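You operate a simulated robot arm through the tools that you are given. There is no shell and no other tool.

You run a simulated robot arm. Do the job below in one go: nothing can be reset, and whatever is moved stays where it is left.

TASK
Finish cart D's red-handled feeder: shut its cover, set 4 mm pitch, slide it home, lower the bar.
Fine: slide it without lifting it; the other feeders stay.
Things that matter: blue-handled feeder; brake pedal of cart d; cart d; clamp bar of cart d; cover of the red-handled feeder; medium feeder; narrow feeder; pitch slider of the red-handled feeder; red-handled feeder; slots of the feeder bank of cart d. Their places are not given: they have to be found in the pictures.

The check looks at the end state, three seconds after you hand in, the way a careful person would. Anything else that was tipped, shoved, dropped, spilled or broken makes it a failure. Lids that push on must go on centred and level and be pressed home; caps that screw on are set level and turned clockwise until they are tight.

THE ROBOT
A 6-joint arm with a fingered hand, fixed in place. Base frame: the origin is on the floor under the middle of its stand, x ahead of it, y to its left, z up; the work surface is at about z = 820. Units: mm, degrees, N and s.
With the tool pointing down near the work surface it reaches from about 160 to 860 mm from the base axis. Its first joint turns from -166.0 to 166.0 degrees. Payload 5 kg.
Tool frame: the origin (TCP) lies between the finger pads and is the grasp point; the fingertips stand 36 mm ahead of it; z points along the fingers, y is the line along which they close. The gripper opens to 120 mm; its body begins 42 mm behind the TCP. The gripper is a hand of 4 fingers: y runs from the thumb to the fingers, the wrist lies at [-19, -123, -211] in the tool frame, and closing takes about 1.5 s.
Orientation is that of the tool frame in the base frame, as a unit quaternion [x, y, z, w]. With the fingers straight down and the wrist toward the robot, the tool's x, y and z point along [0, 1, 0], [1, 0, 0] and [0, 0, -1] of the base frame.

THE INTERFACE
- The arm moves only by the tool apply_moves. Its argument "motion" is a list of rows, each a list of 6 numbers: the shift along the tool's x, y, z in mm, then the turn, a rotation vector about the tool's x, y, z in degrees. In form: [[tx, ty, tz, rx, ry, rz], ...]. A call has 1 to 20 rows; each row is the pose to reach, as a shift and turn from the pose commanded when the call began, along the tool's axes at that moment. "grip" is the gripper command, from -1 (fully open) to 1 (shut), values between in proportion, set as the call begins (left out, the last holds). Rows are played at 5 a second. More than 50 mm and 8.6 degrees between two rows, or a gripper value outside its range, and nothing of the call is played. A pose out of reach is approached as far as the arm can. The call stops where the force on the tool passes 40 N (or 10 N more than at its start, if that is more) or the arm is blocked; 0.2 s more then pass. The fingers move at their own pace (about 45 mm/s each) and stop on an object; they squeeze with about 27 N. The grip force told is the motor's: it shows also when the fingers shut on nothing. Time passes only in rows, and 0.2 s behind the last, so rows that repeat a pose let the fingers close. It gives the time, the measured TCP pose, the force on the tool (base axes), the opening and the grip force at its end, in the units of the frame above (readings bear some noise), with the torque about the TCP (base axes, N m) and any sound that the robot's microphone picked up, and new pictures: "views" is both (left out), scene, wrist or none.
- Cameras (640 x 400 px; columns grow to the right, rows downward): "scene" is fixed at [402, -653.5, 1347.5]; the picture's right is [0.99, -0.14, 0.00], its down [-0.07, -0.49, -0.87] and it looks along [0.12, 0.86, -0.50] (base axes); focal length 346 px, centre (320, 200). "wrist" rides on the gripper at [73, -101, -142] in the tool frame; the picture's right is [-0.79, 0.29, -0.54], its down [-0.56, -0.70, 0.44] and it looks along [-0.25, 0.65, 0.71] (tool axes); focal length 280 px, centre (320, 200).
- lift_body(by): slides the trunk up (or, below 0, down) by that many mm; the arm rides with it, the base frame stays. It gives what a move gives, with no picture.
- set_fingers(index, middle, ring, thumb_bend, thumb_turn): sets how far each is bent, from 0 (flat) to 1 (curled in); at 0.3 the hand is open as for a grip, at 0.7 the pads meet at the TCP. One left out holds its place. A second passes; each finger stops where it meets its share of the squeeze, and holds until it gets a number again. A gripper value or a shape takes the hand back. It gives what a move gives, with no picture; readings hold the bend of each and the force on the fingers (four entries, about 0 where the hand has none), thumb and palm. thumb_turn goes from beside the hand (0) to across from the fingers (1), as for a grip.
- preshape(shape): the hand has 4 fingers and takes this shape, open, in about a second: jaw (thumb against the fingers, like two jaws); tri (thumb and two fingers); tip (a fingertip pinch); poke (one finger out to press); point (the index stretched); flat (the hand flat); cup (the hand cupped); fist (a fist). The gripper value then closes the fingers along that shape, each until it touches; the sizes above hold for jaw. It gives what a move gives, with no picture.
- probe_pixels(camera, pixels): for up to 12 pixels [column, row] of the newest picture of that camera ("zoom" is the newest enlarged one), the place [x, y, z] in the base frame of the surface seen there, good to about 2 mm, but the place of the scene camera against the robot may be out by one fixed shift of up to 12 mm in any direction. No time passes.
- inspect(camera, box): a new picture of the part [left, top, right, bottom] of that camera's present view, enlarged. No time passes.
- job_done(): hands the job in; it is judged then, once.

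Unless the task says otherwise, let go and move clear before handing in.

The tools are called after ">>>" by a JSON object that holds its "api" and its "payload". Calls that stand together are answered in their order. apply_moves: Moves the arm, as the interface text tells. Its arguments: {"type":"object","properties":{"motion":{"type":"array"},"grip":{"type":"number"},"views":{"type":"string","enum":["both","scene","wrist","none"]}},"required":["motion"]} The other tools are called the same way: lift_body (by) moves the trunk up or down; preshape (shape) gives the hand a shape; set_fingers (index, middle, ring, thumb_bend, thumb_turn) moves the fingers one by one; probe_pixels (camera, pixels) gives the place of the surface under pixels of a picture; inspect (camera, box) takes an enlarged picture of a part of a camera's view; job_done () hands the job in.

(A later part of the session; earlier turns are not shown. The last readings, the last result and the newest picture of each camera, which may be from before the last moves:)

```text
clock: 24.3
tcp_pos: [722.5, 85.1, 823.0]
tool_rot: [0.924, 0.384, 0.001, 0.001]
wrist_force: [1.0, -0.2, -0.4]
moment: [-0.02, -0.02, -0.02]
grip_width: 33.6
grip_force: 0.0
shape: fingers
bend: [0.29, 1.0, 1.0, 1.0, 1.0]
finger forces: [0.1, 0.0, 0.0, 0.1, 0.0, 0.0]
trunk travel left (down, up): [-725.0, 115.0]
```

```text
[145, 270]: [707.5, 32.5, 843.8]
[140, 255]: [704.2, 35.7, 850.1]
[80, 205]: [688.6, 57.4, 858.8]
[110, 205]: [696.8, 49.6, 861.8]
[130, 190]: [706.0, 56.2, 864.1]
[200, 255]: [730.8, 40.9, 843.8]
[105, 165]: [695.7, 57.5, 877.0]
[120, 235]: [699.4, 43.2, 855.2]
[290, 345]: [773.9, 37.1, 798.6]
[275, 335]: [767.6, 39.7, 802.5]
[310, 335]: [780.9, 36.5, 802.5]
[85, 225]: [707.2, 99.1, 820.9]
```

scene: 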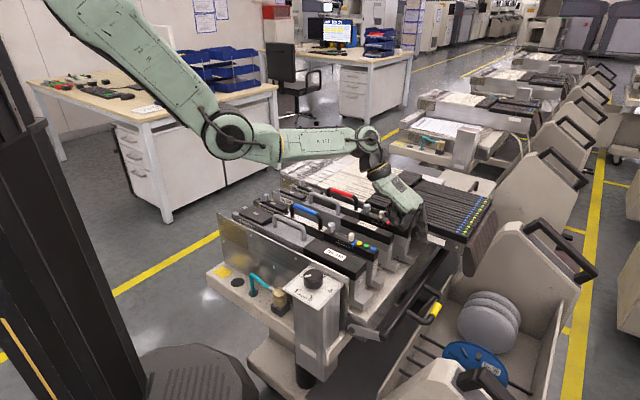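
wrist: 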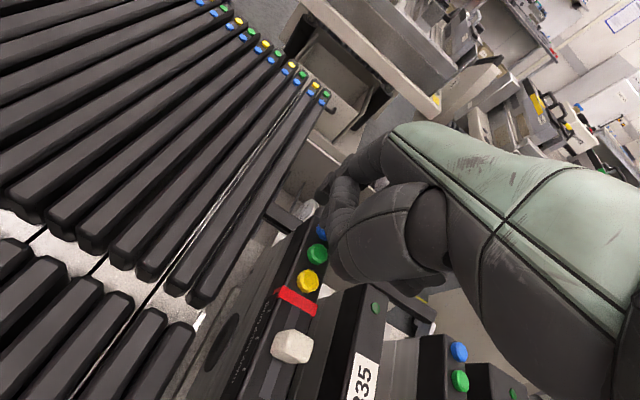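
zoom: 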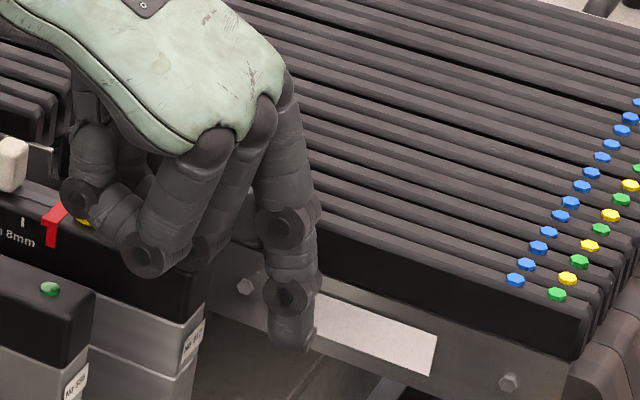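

The thumb clears the buttons by about 5 mm; I'll raise 5 mm for margin and then push toward −tool y, first up to just past contact with the end face.

>>> {"api": "apply_moves", "payload": {"motion": [[0, 0, -5, 0, 0, 0], [0, -8, -5, 0, 0, 0], [0, -16, -5, 0, 0, 0], [0, -22, -5, 0, 0, 0], [0, -25, -5, 0, 0, 0], [0, -28, -5, 0, 0, 0], [0, -31, -5, 0, 0, 0], [0, -34, -5, 0, 0, 0], [0, -34, -5, 0, 0, 0]], "views": "both"}}

>>> {"api": "inspect", "payload": {"camera": "scene", "box": [360, 190, 456, 250]}}

>>> {"api": "inspect", "payload": {"camera": "wrist", "box": [200, 120, 440, 270]}}

```text
clock: 26.3
tcp_pos: [698.8, 108.7, 829.3]
tool_rot: [0.924, 0.383, 0.001, -0.001]
wrist_force: [3.1, -2.8, 1.2]
moment: [-0.08, -0.06, -0.05]
grip_width: 33.7
grip_force: 4.5
shape: fingers
bend: [0.29, 1.0, 1.0, 1.0, 1.0]
finger forces: [8.6, 0.0, 0.0, 0.0, 0.0, 0.0]
trunk travel left (down, up): [-725.0, 115.0]
```

scene: 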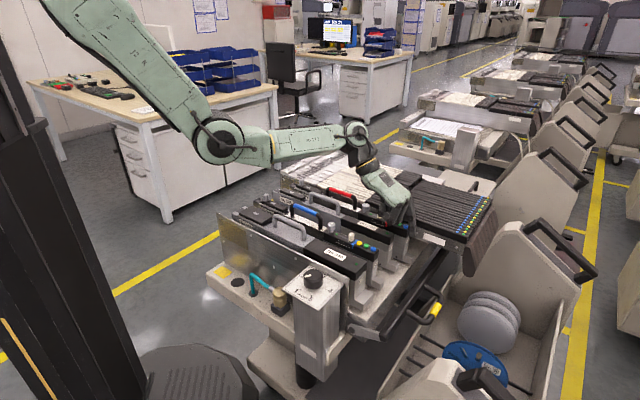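
wrist: 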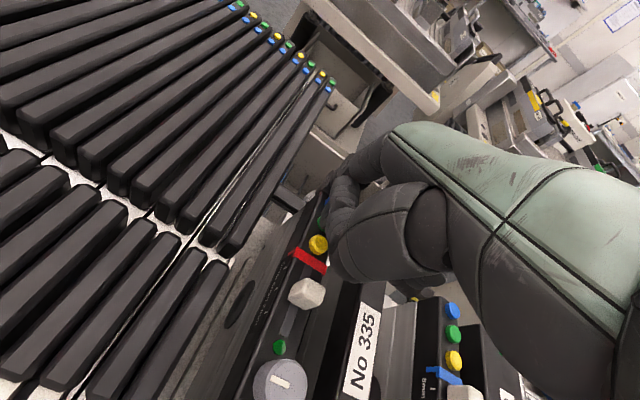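

```text
6.67 times, centred on (408, 220) of scene
```

zoom: 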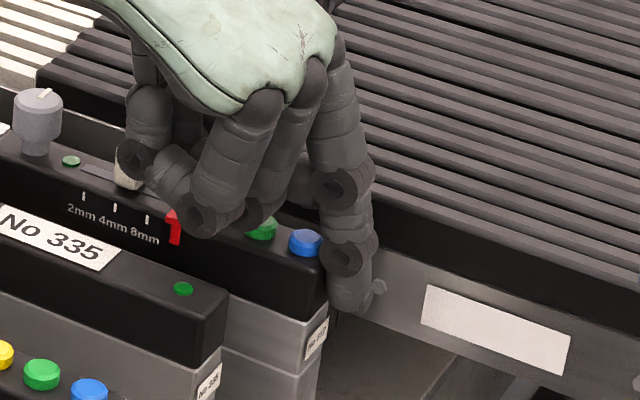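

```text
2.67 times, centred on (320, 195) of wrist
```

zoom: 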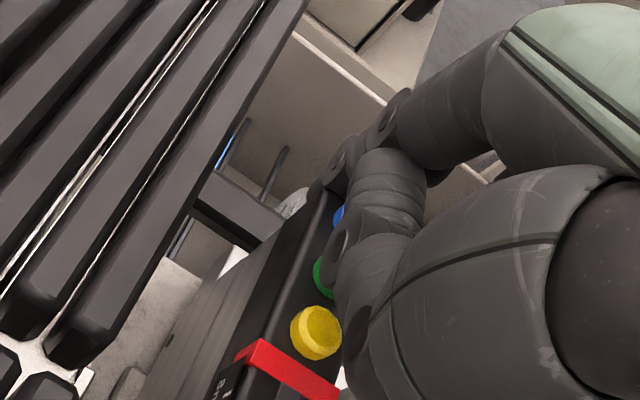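

Contact is made with about 4–9 N and the feeder has begun to slide. I'll continue in small steps, roughly 16 mm more, watching the force.

>>> {"api": "apply_moves", "payload": {"motion": [[0, -2, 0, 0, 0, 0], [0, -4, 0, 0, 0, 0], [0, -6, 0, 0, 0, 0], [0, -8, 0, 0, 0, 0], [0, -10, 0, 0, 0, 0], [0, -12, 0, 0, 0, 0], [0, -14, 0, 0, 0, 0], [0, -14, 0, 0, 0, 0]], "views": "both"}}

>>> {"api": "inspect", "payload": {"camera": "scene", "box": [350, 190, 446, 250]}}

>>> {"api": "inspect", "payload": {"camera": "scene", "box": [280, 150, 440, 250]}}

```text
clock: 28.1
tcp_pos: [688.1, 118.5, 827.7]
tool_rot: [0.924, 0.382, 0.001, -0.001]
wrist_force: [3.0, -3.3, 2.4]
moment: [-0.16, -0.13, -0.05]
grip_width: 33.9
grip_force: 4.9
shape: fingers
bend: [0.29, 1.0, 1.0, 1.0, 1.0]
finger forces: [9.1, 0.1, 0.0, 0.1, 0.1, 0.0]
trunk travel left (down, up): [-725.0, 115.0]
```

scene: 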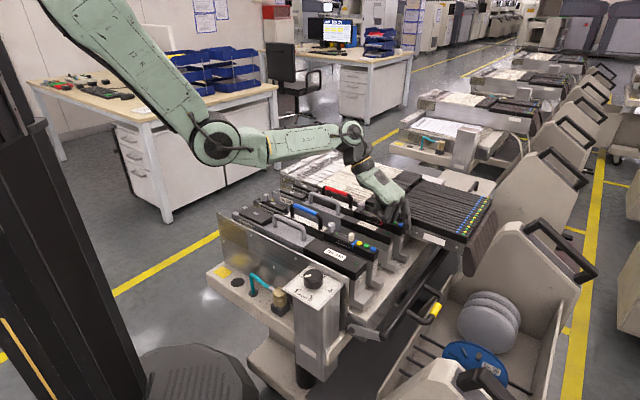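
wrist: 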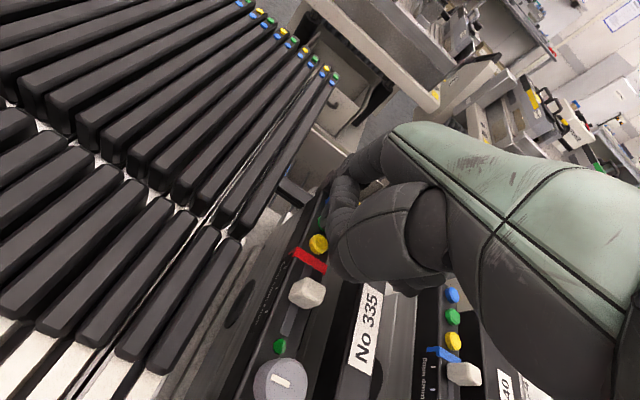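

```text
6.67 times, centred on (398, 220) of scene
```

zoom: 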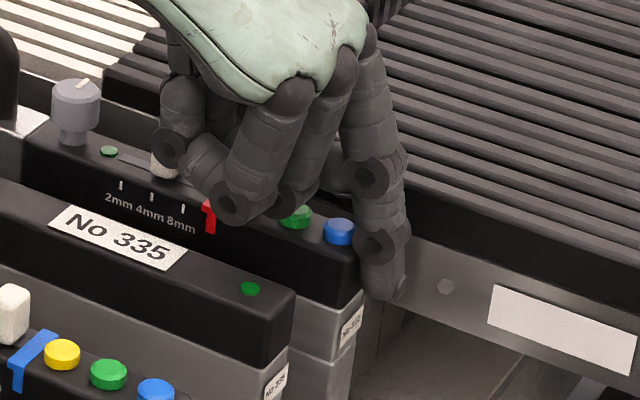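

```text
4.00 times, centred on (360, 200) of scene
```

zoom: 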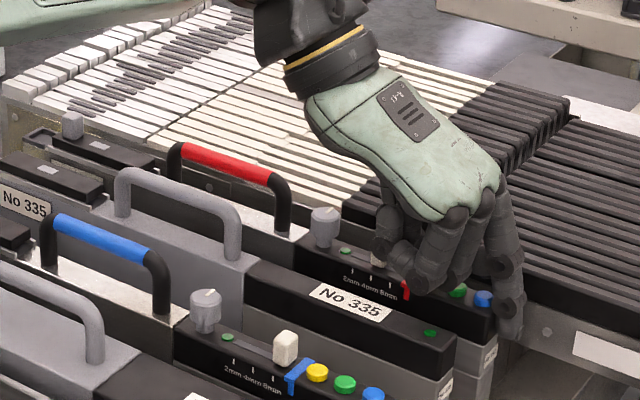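

The feeder has slid about 22 mm (end face now at u≈453) with steady force of about 5 N. I'll compare the red and blue dials to see what remains.

>>> {"api": "probe_pixels", "payload": {"camera": "zoom", "pixels": [[325, 212], [205, 295], [320, 225], [200, 308], [345, 250], [227, 337], [483, 297], [373, 393], [457, 289], [345, 382], [407, 287], [300, 370]]}}

```text
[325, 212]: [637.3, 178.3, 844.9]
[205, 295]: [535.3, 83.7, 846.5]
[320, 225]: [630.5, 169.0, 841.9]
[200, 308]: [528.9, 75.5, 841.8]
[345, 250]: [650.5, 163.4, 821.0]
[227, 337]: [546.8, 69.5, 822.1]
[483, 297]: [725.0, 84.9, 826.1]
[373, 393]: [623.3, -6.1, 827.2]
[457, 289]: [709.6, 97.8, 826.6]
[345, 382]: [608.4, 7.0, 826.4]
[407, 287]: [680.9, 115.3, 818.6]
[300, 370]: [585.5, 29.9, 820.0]
```

Comparing identical features (buttons and LED), the red feeder is still about 7.2 mm out relative to the blue one. I'll push 6 mm more and check.

>>> {"api": "apply_moves", "payload": {"motion": [[0, -1.5, 0, 0, 0, 0], [0, -3, 0, 0, 0, 0], [0, -4.5, 0, 0, 0, 0], [0, -6, 0, 0, 0, 0], [0, -6, 0, 0, 0, 0]], "views": "both"}}

>>> {"api": "inspect", "payload": {"camera": "scene", "box": [280, 150, 440, 250]}}

>>> {"api": "probe_pixels", "payload": {"camera": "zoom", "pixels": [[480, 295], [373, 393], [453, 286], [345, 382], [341, 248], [227, 337], [450, 345], [430, 332]]}}

```text
clock: 29.3
tcp_pos: [683.8, 121.6, 828.7]
tool_rot: [0.924, 0.382, 0.0, 0.0]
wrist_force: [2.9, -3.2, 2.7]
moment: [-0.08, -0.16, -0.08]
grip_width: 33.7
grip_force: 4.1
shape: fingers
bend: [0.29, 1.0, 1.0, 1.0, 1.0]
finger forces: [8.9, 0.0, 0.0, 0.0, 0.1, 0.1]
trunk travel left (down, up): [-725.0, 115.0]
```

scene: 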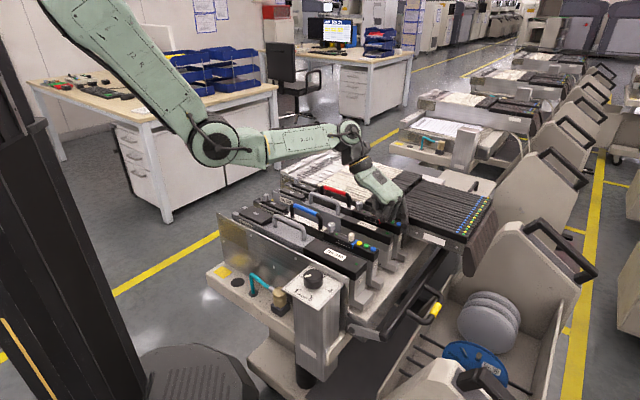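
wrist: 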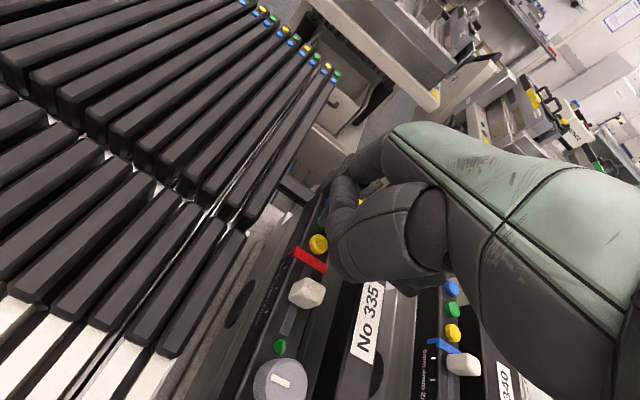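

```text
4.00 times, centred on (360, 200) of scene
```

zoom: 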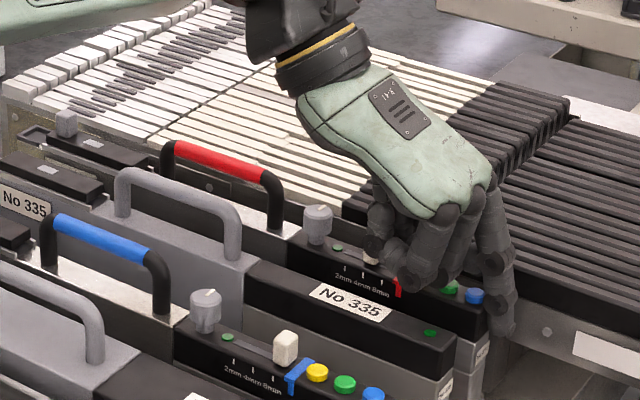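

```text
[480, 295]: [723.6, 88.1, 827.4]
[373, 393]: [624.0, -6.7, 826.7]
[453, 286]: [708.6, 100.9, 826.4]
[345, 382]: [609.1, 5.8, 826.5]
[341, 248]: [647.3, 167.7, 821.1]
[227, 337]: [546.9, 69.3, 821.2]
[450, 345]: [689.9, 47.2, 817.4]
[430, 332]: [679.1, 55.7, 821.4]
```

The LED comparison gives about 1.4 mm left. I'll push on by up to 4 mm in 1 mm steps and watch for the stop.

>>> {"api": "apply_moves", "payload": {"motion": [[0, -1, 0, 0, 0, 0], [0, -2, 0, 0, 0, 0], [0, -3, 0, 0, 0, 0], [0, -3, 0, 0, 0, 0]], "views": "both"}}

>>> {"api": "inspect", "payload": {"camera": "scene", "box": [330, 190, 426, 250]}}

```text
clock: 30.3
tcp_pos: [682.0, 124.9, 829.0]
tool_rot: [0.924, 0.383, 0.0, 0.0]
wrist_force: [4.0, -4.2, 2.7]
moment: [-0.13, -0.19, -0.09]
grip_width: 33.8
grip_force: 5.2
shape: fingers
bend: [0.29, 1.0, 1.0, 1.0, 1.0]
finger forces: [9.8, 0.0, 0.0, 0.1, 0.0, 0.0]
trunk travel left (down, up): [-725.0, 115.0]
```

scene: 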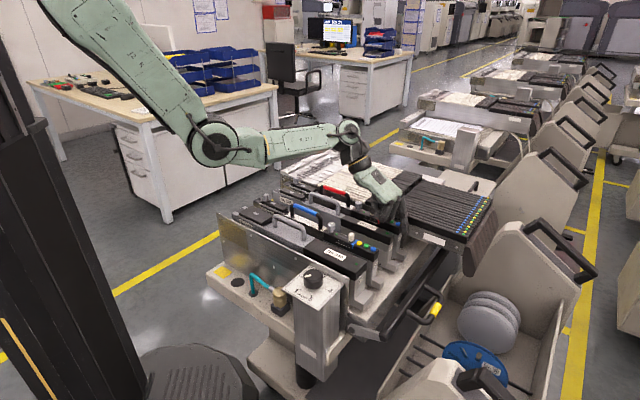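
wrist: 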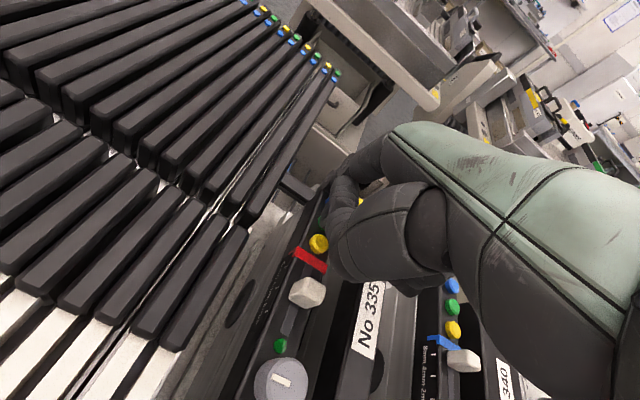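

```text
6.67 times, centred on (378, 220) of scene
```

zoom: 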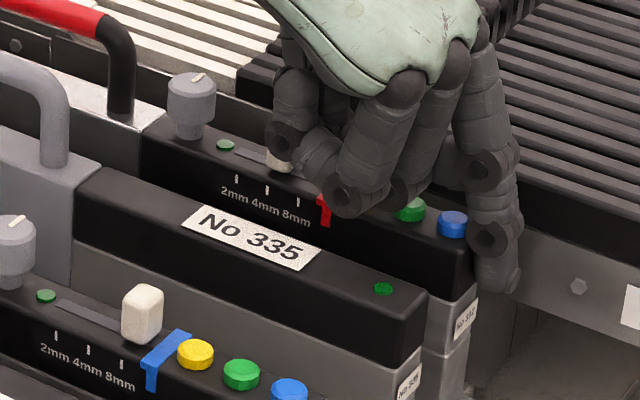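

I'll probe matching features of the red and blue feeders in this zoom to see the remaining offset.

>>> {"api": "probe_pixels", "payload": {"camera": "zoom", "pixels": [[225, 146], [46, 296], [452, 218], [289, 384], [410, 207], [241, 370], [237, 180], [57, 336], [299, 202], [122, 362], [412, 385], [466, 315]]}}

```text
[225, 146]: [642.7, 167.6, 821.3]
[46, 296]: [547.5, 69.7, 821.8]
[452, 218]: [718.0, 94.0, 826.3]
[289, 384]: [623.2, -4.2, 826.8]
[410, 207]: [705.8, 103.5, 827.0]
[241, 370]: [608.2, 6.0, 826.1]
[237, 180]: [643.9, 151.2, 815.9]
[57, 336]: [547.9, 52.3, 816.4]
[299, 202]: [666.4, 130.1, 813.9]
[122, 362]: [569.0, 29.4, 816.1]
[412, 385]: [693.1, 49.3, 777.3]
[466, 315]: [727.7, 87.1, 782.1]
```

With the feeder axis taken as −44.3° (from each feeder's own features), red and blue now agree within about 0.5 mm, and force has risen slightly. I'll push 1.5 mm more to feel for the stop.

>>> {"api": "apply_moves", "payload": {"motion": [[0, -0.8, 0, 0, 0, 0], [0, -1.5, 0, 0, 0, 0], [0, -1.5, 0, 0, 0, 0], [0, -1.5, 0, 0, 0, 0]], "views": "both"}}

>>> {"api": "inspect", "payload": {"camera": "scene", "box": [330, 190, 426, 250]}}

>>> {"api": "probe_pixels", "payload": {"camera": "zoom", "pixels": [[225, 146], [46, 296], [451, 218], [289, 384], [410, 207], [241, 370], [237, 180], [57, 336], [299, 202], [122, 362]]}}

```text
clock: 31.3
tcp_pos: [681.3, 125.0, 827.3]
tool_rot: [0.924, 0.383, 0.0, 0.0]
wrist_force: [4.9, -4.8, 2.9]
moment: [-0.16, -0.23, -0.07]
grip_width: 33.9
grip_force: 6.2
shape: fingers
bend: [0.29, 1.0, 1.0, 1.0, 1.0]
finger forces: [10.8, 0.0, 0.1, 0.1, 0.0, 0.0]
trunk travel left (down, up): [-725.0, 115.0]
```

scene: 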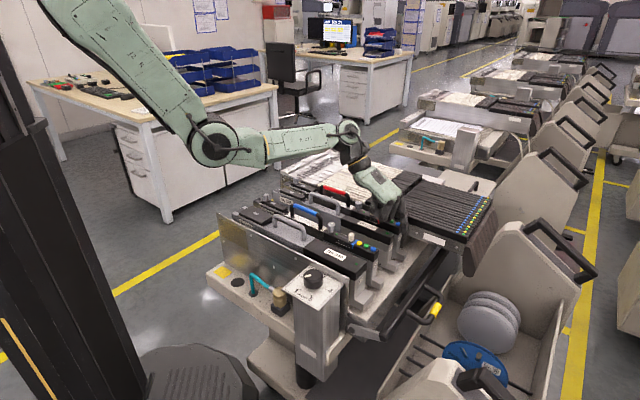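
wrist: 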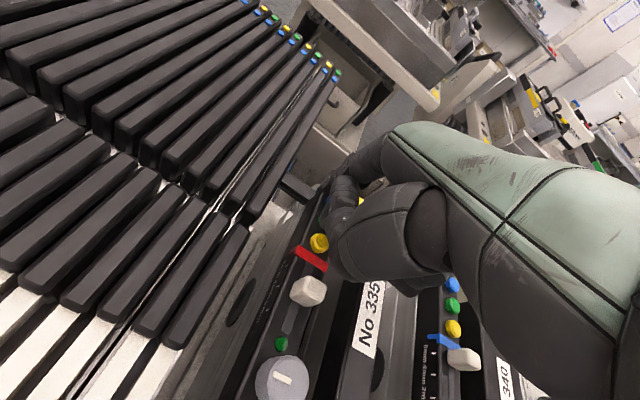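

```text
6.67 times, centred on (378, 220) of scene
```

zoom: 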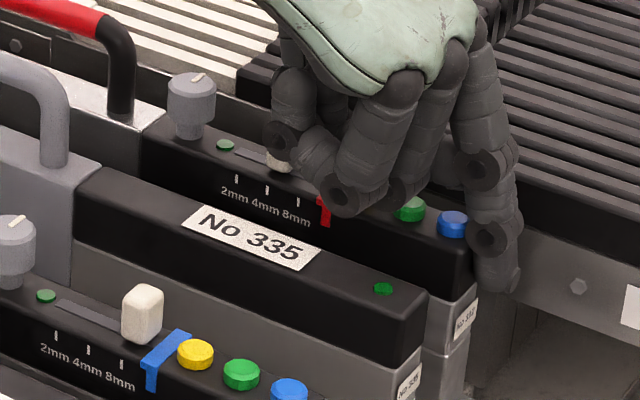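

```text
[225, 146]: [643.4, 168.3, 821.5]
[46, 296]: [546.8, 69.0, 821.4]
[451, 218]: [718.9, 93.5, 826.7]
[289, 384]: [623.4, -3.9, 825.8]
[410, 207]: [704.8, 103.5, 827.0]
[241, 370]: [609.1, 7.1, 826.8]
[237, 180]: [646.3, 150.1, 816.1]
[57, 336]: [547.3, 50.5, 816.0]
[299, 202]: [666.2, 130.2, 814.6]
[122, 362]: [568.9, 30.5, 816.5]
```

The feeder did not move this time while the force rose to about 7 N, so it's at its stop. I'll press a little firmer (a few mm of compliance) to make sure it's seated.

>>> {"api": "apply_moves", "payload": {"motion": [[0, -1.5, 0, 0, 0, 0], [0, -3, 0, 0, 0, 0], [0, -4.5, 0, 0, 0, 0], [0, -4.5, 0, 0, 0, 0]], "views": "both"}}

>>> {"api": "inspect", "payload": {"camera": "scene", "box": [330, 190, 426, 250]}}

>>> {"api": "probe_pixels", "payload": {"camera": "zoom", "pixels": [[225, 146], [46, 296], [451, 218], [289, 384], [410, 207], [241, 370], [237, 180], [57, 336], [299, 202], [122, 362]]}}

```text
clock: 32.3
tcp_pos: [678.9, 128.3, 828.4]
tool_rot: [0.924, 0.383, -0.001, -0.001]
wrist_force: [9.5, -10.3, 1.7]
moment: [-0.15, -0.21, -0.12]
grip_width: 34.8
grip_force: 6.9
shape: fingers
bend: [0.27, 1.0, 1.0, 1.0, 1.0]
finger forces: [14.2, 0.0, 0.0, 0.0, 0.0, 0.0]
trunk travel left (down, up): [-725.0, 115.0]
```

scene: 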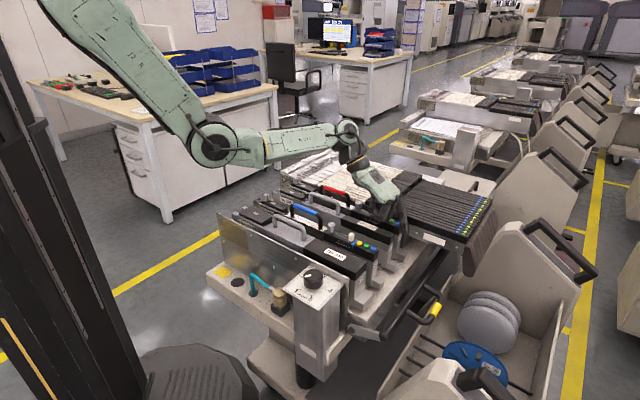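
wrist: 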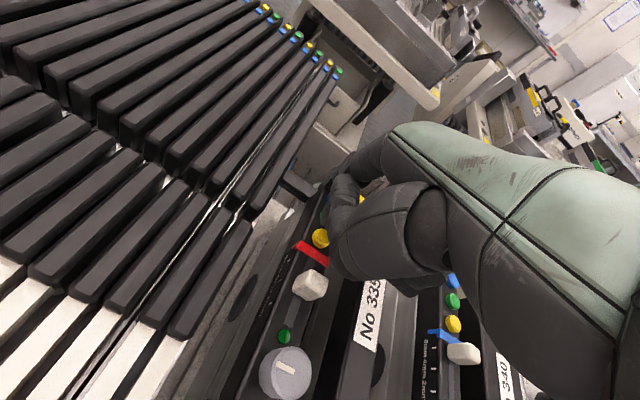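

```text
6.67 times, centred on (378, 220) of scene
```

zoom: 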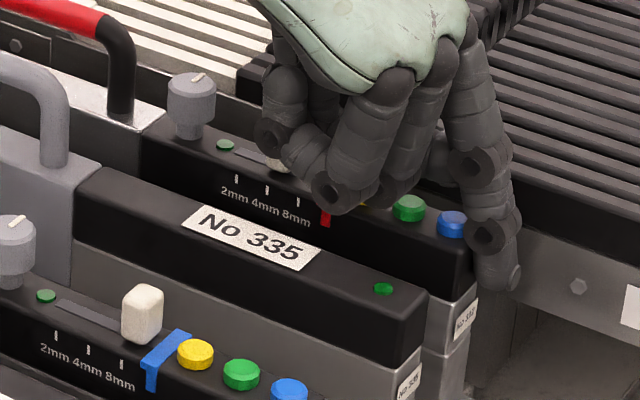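

```text
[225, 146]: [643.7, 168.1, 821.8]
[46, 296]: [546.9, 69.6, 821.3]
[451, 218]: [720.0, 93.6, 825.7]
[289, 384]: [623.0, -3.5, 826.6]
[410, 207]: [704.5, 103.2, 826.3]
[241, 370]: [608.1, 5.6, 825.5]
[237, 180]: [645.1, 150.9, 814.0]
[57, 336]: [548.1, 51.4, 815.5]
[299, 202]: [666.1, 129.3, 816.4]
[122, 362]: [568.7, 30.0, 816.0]
```

The feeder holds firm at 14 N against its stop and lines up with the blue one. I'll back the finger off outward, lift clear, and turn the hand back 45° ready for the bar handle.

>>> {"api": "apply_moves", "payload": {"motion": [[0, 10, 0, 0, 0, 0], [0, 30, 0, 0, 0, 0], [0, 40, -30, 0, 0, 0], [0, 40, -75, 0, 0, 0], [0, 40, -115, 0, 0, 0], [0, 40, -120, 0, 0, -7.5], [0, 40, -120, 0, 0, -15], [0, 40, -120, 0, 0, -22.5], [0, 40, -120, 0, 0, -30], [0, 40, -120, 0, 0, -37.5], [0, 40, -120, 0, 0, -45], [0, 40, -120, 0, 0, -45]], "views": "both"}}

>>> {"api": "inspect", "payload": {"camera": "scene", "box": [280, 150, 440, 250]}}

>>> {"api": "inspect", "payload": {"camera": "scene", "box": [350, 190, 414, 230]}}

>>> {"api": "inspect", "payload": {"camera": "scene", "box": [340, 240, 500, 340]}}

```text
clock: 34.9
tcp_pos: [707.0, 102.0, 947.4]
tool_rot: [0.707, 0.707, -0.001, 0.0]
wrist_force: [0.2, -0.6, -0.8]
moment: [0.05, 0.01, -0.02]
grip_width: 32.6
grip_force: 0.0
shape: fingers
bend: [0.3, 1.0, 1.0, 0.99, 1.0]
finger forces: [0.0, 0.0, 0.0, 0.0, 0.1, 0.0]
trunk travel left (down, up): [-725.0, 115.0]
```

scene: 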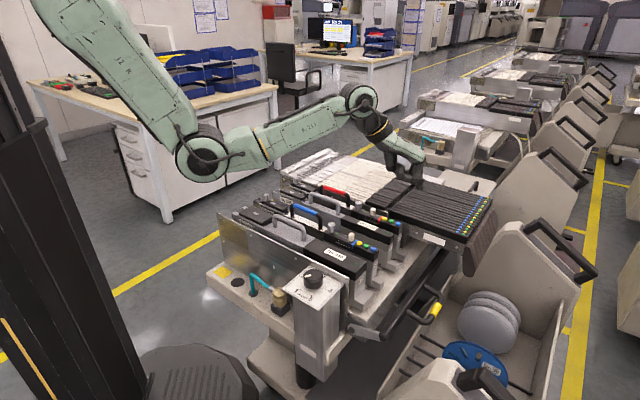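
wrist: 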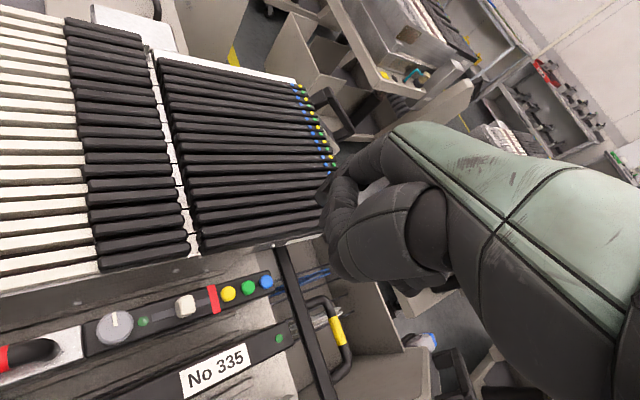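

```text
4.00 times, centred on (360, 200) of scene
```

zoom: 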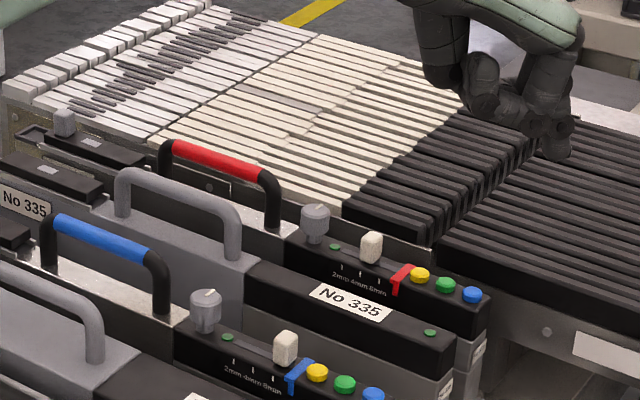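

```text
10.00 times, centred on (382, 210) of scene
```

zoom: 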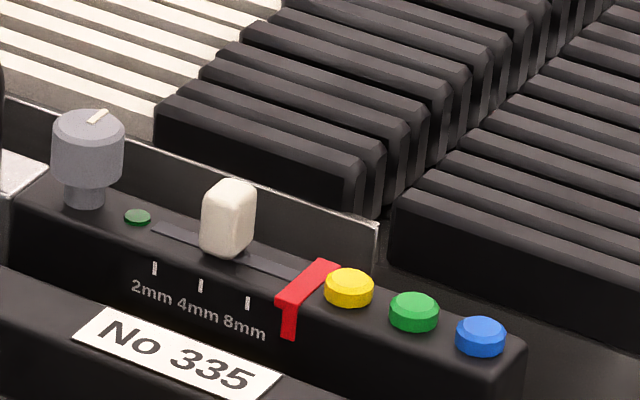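

```text
4.00 times, centred on (420, 290) of scene
```

zoom: 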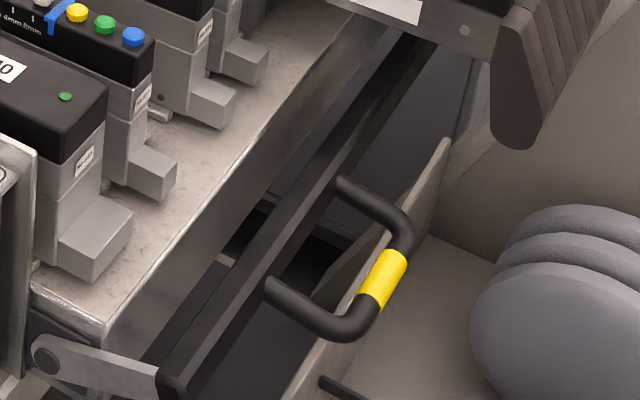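

The feeder is home, its foot in line with the others, and the knob still sits on 4 mm. Now I'll probe the bar handle and what lies beneath it (bin wall, reels).

>>> {"api": "probe_pixels", "payload": {"camera": "zoom", "pixels": [[383, 275], [390, 255], [372, 295], [410, 215], [345, 330], [300, 308], [375, 198], [330, 355], [430, 170], [345, 250], [500, 290], [450, 330]]}}

>>> {"api": "probe_pixels", "payload": {"camera": "wrist", "pixels": [[337, 328], [335, 320], [340, 338], [345, 350], [318, 303], [335, 375], [300, 290], [320, 360], [325, 375], [290, 262], [370, 360], [340, 300]]}}

>>> {"api": "inspect", "payload": {"camera": "scene", "box": [380, 260, 640, 400]}}

>>> {"api": "probe_pixels", "payload": {"camera": "scene", "pixels": [[440, 385], [470, 380], [490, 300], [520, 310], [470, 360], [540, 270], [560, 250], [400, 370], [330, 380], [560, 330], [530, 380], [420, 345]]}}

```text
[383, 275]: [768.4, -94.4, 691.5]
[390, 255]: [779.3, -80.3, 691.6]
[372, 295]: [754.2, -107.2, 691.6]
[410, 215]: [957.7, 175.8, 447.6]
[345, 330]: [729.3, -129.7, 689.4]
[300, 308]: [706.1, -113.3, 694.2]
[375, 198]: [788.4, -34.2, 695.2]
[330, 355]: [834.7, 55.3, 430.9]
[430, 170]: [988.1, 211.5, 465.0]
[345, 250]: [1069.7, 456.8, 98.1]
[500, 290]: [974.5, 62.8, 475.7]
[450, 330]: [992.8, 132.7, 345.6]
```

```text
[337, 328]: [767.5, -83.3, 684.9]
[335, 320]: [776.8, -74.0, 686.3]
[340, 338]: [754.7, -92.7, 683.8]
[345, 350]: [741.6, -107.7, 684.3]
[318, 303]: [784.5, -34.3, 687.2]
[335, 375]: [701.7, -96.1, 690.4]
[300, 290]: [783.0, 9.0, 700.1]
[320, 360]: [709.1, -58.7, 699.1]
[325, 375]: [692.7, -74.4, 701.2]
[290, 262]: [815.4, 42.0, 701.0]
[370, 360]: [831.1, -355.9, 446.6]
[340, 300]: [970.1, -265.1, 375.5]
```

```text
2.46 times, centred on (510, 330) of scene
```

zoom: 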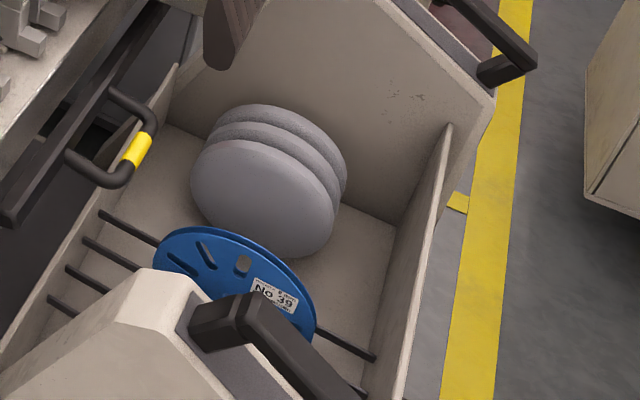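

```text
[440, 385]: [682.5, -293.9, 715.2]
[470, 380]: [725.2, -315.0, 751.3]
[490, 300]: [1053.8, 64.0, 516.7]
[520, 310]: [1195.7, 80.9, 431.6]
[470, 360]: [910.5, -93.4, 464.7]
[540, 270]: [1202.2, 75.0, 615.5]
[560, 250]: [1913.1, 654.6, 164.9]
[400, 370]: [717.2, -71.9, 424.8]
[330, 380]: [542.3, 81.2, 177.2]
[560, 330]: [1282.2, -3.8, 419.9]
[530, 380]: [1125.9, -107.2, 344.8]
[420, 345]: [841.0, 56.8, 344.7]
```

The grip's yellow centre is at about (767,-86.5), top z≈686; the bin floor is far below (z≈345–450). To keep the thumb clear of the bar I'll turn the hand another 45° (tool y along the bar) while moving over the handle at safe height.

>>> {"api": "apply_moves", "payload": {"motion": [[-30, 3, 0, 0, 0, -5.7], [-60, 6.5, 0, 0, 0, -11.3], [-90, 10, 0, 0, 0, -17], [-119, 13, 0, 0, 0, -22.5], [-148, 16, 0, 0, 0, -28], [-178, 19.5, 0, 0, 0, -34], [-208, 23, 0, 0, 0, -39.5], [-237, 26, 0, 0, 0, -45], [-237, 26, 0, 0, 0, -45]], "views": "both"}}

>>> {"api": "inspect", "payload": {"camera": "scene", "box": [320, 180, 520, 340]}}

```text
clock: 36.9
tcp_pos: [731.0, -136.3, 946.8]
tool_rot: [0.381, 0.925, 0.0, 0.0]
wrist_force: [-0.1, 0.3, 0.5]
moment: [-0.01, -0.02, 0.02]
grip_width: 32.7
grip_force: 0.0
shape: fingers
bend: [0.3, 1.0, 1.0, 0.99, 1.0]
finger forces: [0.0, 0.0, 0.0, 0.0, 0.0, 0.0]
trunk travel left (down, up): [-725.0, 115.0]
```

scene: 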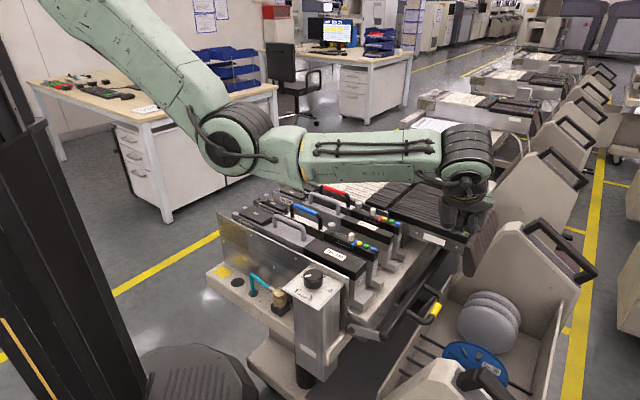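
wrist: 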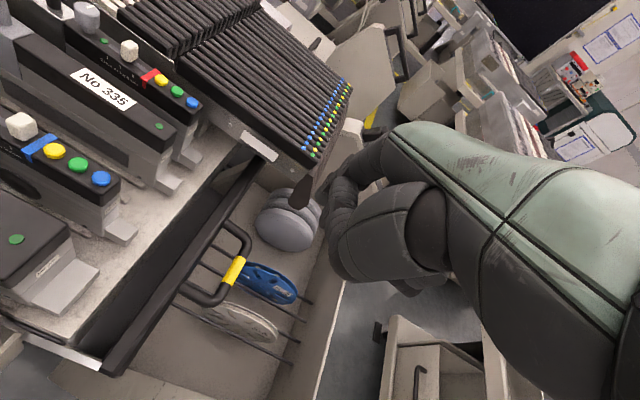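

```text
2.50 times, centred on (420, 260) of scene
```

zoom: 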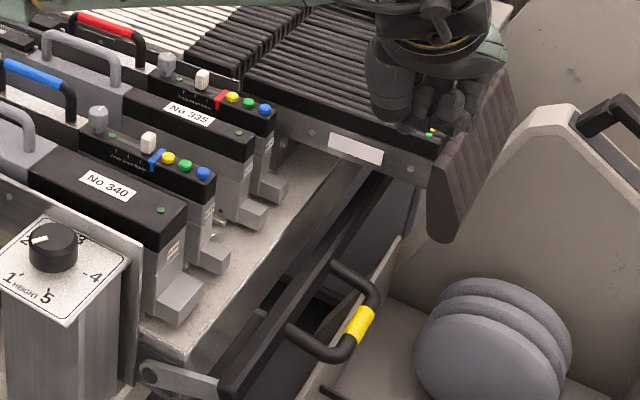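

The hand is over the handle with clear space; the forearm is still well above the cart. I'll descend in stages, watching the forearm and the tip relative to the yellow grip at (235,270) in the wrist view.

>>> {"api": "apply_moves", "payload": {"motion": [[0, 0, 30, 0, 0, 0], [0, 0, 60, 0, 0, 0], [0, 0, 90, 0, 0, 0], [0, 0, 120, 0, 0, 0], [0, 0, 150, 0, 0, 0], [0, 0, 170, 0, 0, 0], [0, 0, 170, 0, 0, 0]], "views": "both"}}

>>> {"api": "inspect", "payload": {"camera": "scene", "box": [340, 220, 500, 340]}}

>>> {"api": "inspect", "payload": {"camera": "wrist", "box": [160, 120, 400, 270]}}

```text
clock: 38.5
tcp_pos: [712.0, -133.0, 791.5]
tool_rot: [0.382, 0.924, 0.0, 0.0]
wrist_force: [-0.4, -1.0, 0.3]
moment: [0.0, -0.01, 0.03]
grip_width: 32.6
grip_force: 0.1
shape: fingers
bend: [0.3, 1.0, 1.0, 0.99, 1.0]
finger forces: [0.0, 0.0, 0.0, 0.0, 0.0, 0.1]
out of reach, approached as far as the arm can: row 5, 6, 7
trunk travel left (down, up): [-725.0, 115.0]
```

scene: 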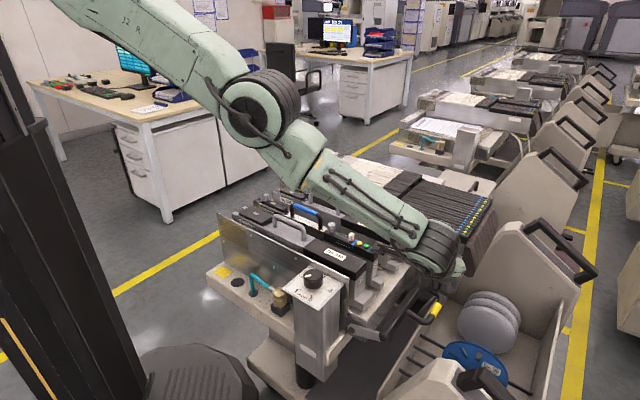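
wrist: 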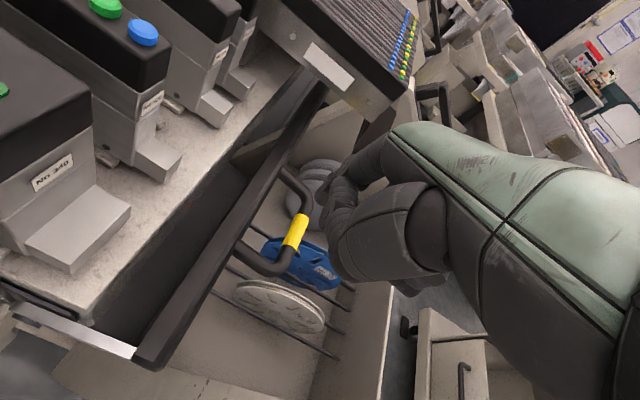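

```text
3.33 times, centred on (420, 280) of scene
```

zoom: 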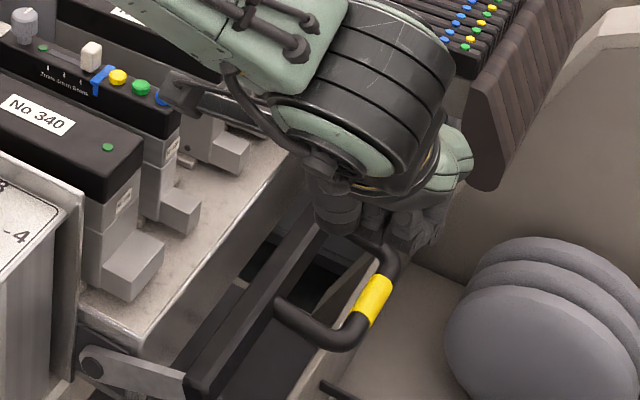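

```text
2.67 times, centred on (280, 195) of wrist
```

zoom: 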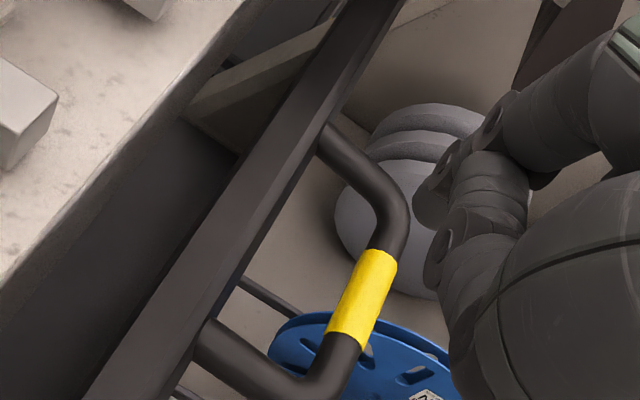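

The arm is at its reach limit here (TCP stopped at 791), so the trunk must come down. I'll first check how high the forearm is above the feeders.

>>> {"api": "probe_pixels", "payload": {"camera": "scene", "pixels": [[330, 190], [360, 215], [390, 235], [405, 245], [430, 235], [430, 260], [260, 115], [250, 135], [290, 155], [395, 248], [385, 244], [440, 270]]}}

>>> {"api": "inspect", "payload": {"camera": "scene", "box": [280, 150, 480, 290]}}

```text
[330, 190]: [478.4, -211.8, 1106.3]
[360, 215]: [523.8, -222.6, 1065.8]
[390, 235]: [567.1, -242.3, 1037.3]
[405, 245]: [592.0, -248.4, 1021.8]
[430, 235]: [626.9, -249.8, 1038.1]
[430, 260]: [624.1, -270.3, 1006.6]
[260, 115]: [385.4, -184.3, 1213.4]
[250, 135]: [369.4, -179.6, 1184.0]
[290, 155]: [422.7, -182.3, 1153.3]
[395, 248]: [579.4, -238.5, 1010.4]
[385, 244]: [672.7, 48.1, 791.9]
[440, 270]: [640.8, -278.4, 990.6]
```

```text
2.86 times, centred on (380, 220) of scene
```

zoom: 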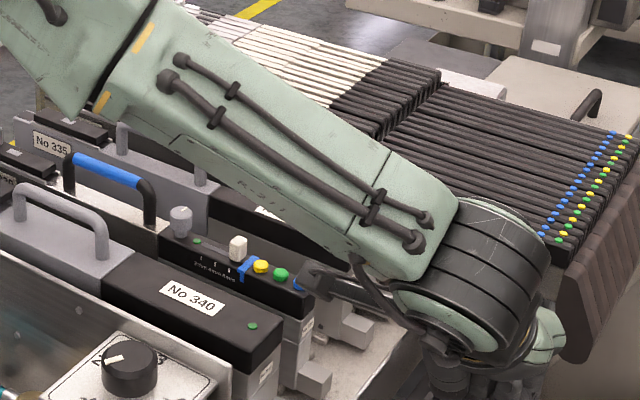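

The forearm is high (z>1000) and in front of the cart, so lowering the trunk is safe if I raise the hand first. I'll check the beige box and its black handle near the wrist's path.

>>> {"api": "probe_pixels", "payload": {"camera": "scene", "pixels": [[440, 365], [455, 360], [464, 372], [478, 373], [490, 380], [500, 395], [480, 388], [465, 395], [420, 395], [470, 368], [485, 372], [450, 395]]}}

>>> {"api": "apply_moves", "payload": {"motion": [[0, 0, -40, 0, 0, 0], [0, 0, -80, 0, 0, 0], [0, 0, -120, 0, 0, 0], [0, 0, -160, 0, 0, 0], [0, 0, -200, 0, 0, 0], [0, 0, -200, 0, 0, 0]], "views": "none"}}

```text
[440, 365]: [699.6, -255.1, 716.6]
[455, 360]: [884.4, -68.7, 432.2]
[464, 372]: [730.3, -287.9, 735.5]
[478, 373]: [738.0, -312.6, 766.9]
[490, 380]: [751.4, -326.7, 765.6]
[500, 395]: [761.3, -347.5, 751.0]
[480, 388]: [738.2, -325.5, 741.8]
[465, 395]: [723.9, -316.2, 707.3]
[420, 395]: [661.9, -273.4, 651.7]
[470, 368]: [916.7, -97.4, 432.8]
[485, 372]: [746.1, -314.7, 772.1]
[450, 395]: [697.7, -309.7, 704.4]
```

```text
clock: 39.9
tcp_pos: [711.5, -131.9, 993.0]
tool_rot: [0.383, 0.924, 0.001, -0.001]
wrist_force: [-0.1, -0.5, 0.4]
moment: [-0.04, -0.01, 0.0]
grip_width: 32.5
grip_force: 0.1
shape: fingers
bend: [0.3, 1.0, 1.0, 0.99, 1.0]
finger forces: [0.0, 0.0, 0.0, 0.1, 0.0, 0.1]
trunk travel left (down, up): [-725.0, 115.0]
```

The box top is at z≈715–770, off to the side, leaving enough room for the wrist. The hand is now at z 993; I'll lower the trunk by 180 mm.

>>> {"api": "lift_body", "payload": {"by": -180}}

>>> {"api": "apply_moves", "payload": {"motion": [[-7, 6, 0, 0, 0, 0], [-17.5, 13, 0, 0, 0, 0], [-17.5, 13, 0, 0, 0, 0]], "views": "both"}}

>>> {"api": "inspect", "payload": {"camera": "scene", "box": [280, 150, 520, 330]}}

>>> {"api": "inspect", "payload": {"camera": "wrist", "box": [160, 120, 400, 270]}}

```text
clock: 41.9
tcp_pos: [711.6, -132.8, 811.5]
tool_rot: [0.382, 0.924, 0.0, 0.001]
wrist_force: [-0.2, 0.5, -0.3]
moment: [0.02, 0.01, -0.02]
grip_width: 32.4
grip_force: 0.0
shape: fingers
bend: [0.3, 1.0, 1.0, 0.99, 1.0]
finger forces: [0.0, 0.0, 0.0, 0.0, 0.0, 0.0]
trunk travel left (down, up): [-545.0, 295.0]
```

```text
clock: 42.7
tcp_pos: [734.5, -136.1, 811.6]
tool_rot: [0.382, 0.924, 0.0, 0.0]
wrist_force: [-0.2, -0.6, -0.5]
moment: [0.0, 0.01, -0.05]
grip_width: 32.1
grip_force: 0.0
shape: fingers
bend: [0.3, 1.0, 1.0, 0.99, 1.0]
finger forces: [0.1, 0.0, 0.0, 0.1, 0.0, 0.0]
trunk travel left (down, up): [-545.0, 295.0]
```

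scene: 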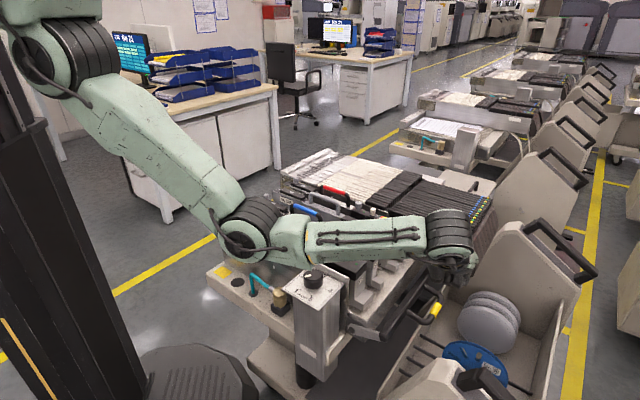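
wrist: 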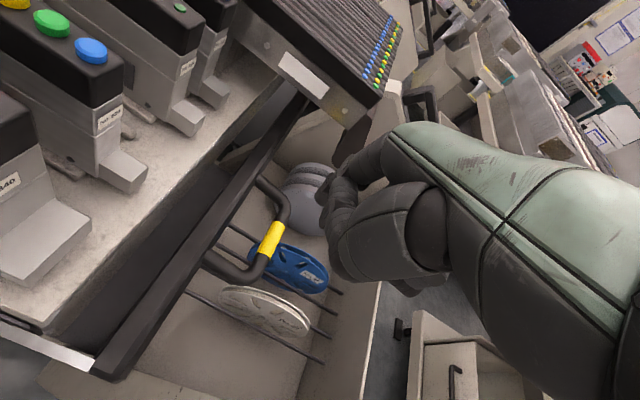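

```text
2.22 times, centred on (400, 240) of scene
```

zoom: 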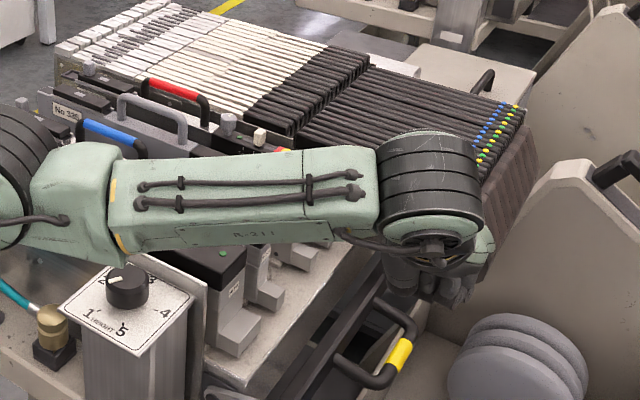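

```text
2.67 times, centred on (280, 195) of wrist
```

zoom: 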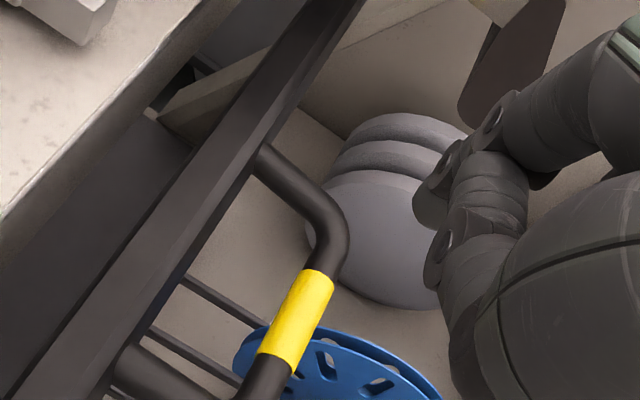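

The trunk is down and the reach is fine. I'll probe the elbow, forearm and post for clearance, and the index tip relative to the grip.

>>> {"api": "probe_pixels", "payload": {"camera": "scene", "pixels": [[245, 225], [240, 250], [290, 245], [310, 262], [360, 255], [400, 253], [445, 245], [455, 268], [440, 275], [314, 277], [345, 300], [430, 262]]}}

>>> {"api": "probe_pixels", "payload": {"camera": "wrist", "pixels": [[320, 195], [318, 190], [325, 185], [325, 205], [330, 215], [270, 240], [273, 228], [266, 252], [280, 195], [240, 285], [160, 290], [235, 195]]}}

```text
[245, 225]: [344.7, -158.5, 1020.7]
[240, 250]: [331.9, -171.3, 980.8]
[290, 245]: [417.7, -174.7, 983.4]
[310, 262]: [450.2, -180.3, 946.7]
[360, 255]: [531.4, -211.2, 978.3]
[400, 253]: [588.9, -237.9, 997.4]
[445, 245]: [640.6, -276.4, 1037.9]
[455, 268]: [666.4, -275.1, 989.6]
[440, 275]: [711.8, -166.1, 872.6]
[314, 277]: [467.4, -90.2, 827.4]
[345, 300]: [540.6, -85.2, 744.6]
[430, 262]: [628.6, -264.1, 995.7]
```

```text
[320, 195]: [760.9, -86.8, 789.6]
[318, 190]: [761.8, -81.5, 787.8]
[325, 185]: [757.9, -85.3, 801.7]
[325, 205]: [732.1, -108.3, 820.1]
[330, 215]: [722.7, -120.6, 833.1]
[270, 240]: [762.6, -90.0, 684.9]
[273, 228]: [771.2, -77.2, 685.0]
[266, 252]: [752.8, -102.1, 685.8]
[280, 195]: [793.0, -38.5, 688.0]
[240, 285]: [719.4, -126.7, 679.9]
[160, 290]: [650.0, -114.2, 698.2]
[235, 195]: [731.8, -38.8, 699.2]
```

The tip is at about (768,-87), right above the grip centre (767,-86.5), with its bottom 90 mm above it. I'll descend and then press gently onto the grip.

>>> {"api": "apply_moves", "payload": {"motion": [[0, 0, 30, 0, 0, 0], [0, 0, 60, 0, 0, 0], [0, 0, 80, 0, 0, 0], [0, 0, 85, 0, 0, 0], [0, 0, 88, 0, 0, 0], [0, 0, 91, 0, 0, 0], [0, 0, 94, 0, 0, 0], [0, 0, 97, 0, 0, 0], [0, 0, 97, 0, 0, 0]], "views": "both"}}

>>> {"api": "inspect", "payload": {"camera": "scene", "box": [340, 220, 500, 340]}}

>>> {"api": "inspect", "payload": {"camera": "wrist", "box": [200, 120, 440, 270]}}

```text
clock: 44.7
tcp_pos: [733.5, -137.5, 719.4]
tool_rot: [0.381, 0.924, 0.001, 0.003]
wrist_force: [-5.4, -3.6, 26.3]
moment: [1.42, -0.9, 0.2]
grip_width: 32.4
grip_force: 12.9
shape: fingers
bend: [0.3, 1.0, 1.0, 0.99, 1.0]
finger forces: [26.6, 0.1, 0.1, 0.0, 0.1, 0.0]
trunk travel left (down, up): [-545.0, 295.0]
```

scene: 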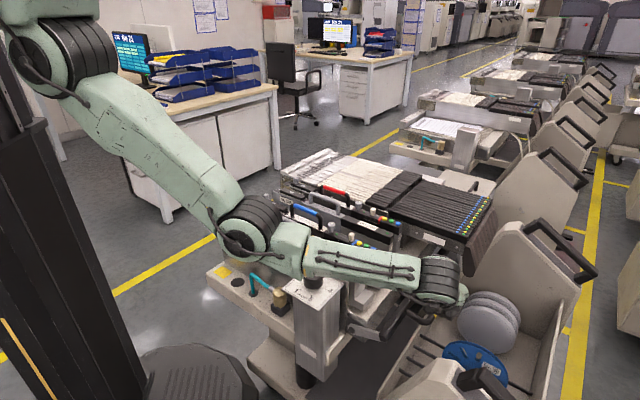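
wrist: 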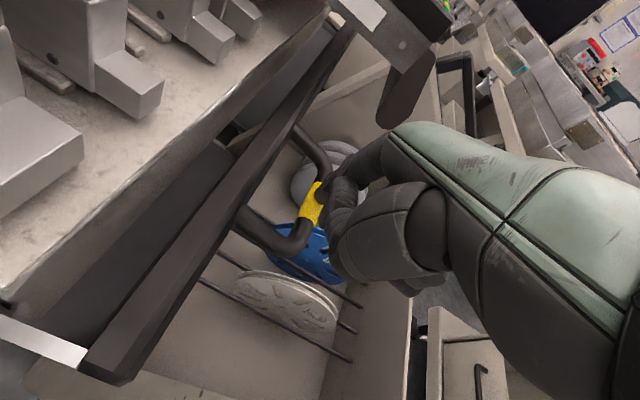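

```text
3.33 times, centred on (420, 280) of scene
```

zoom: 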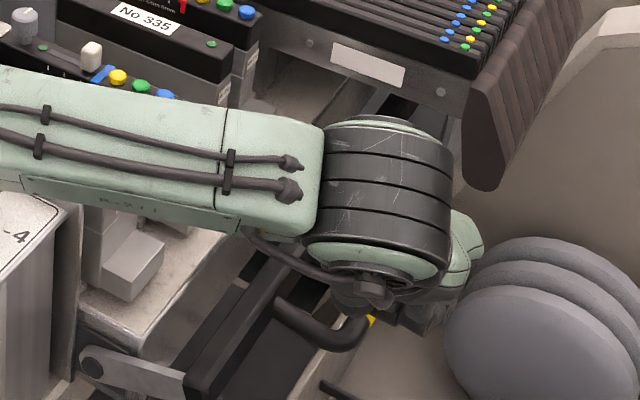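

```text
2.67 times, centred on (320, 195) of wrist
```

zoom: 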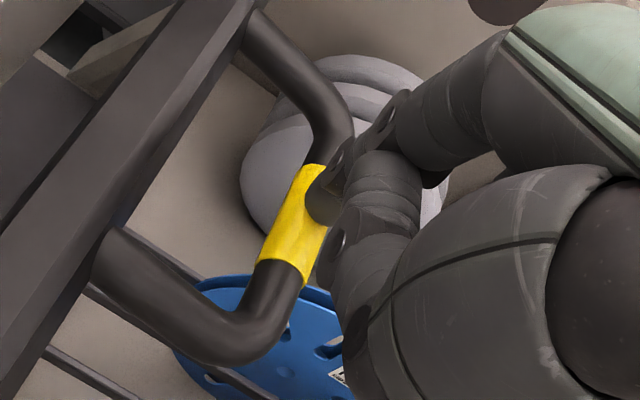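

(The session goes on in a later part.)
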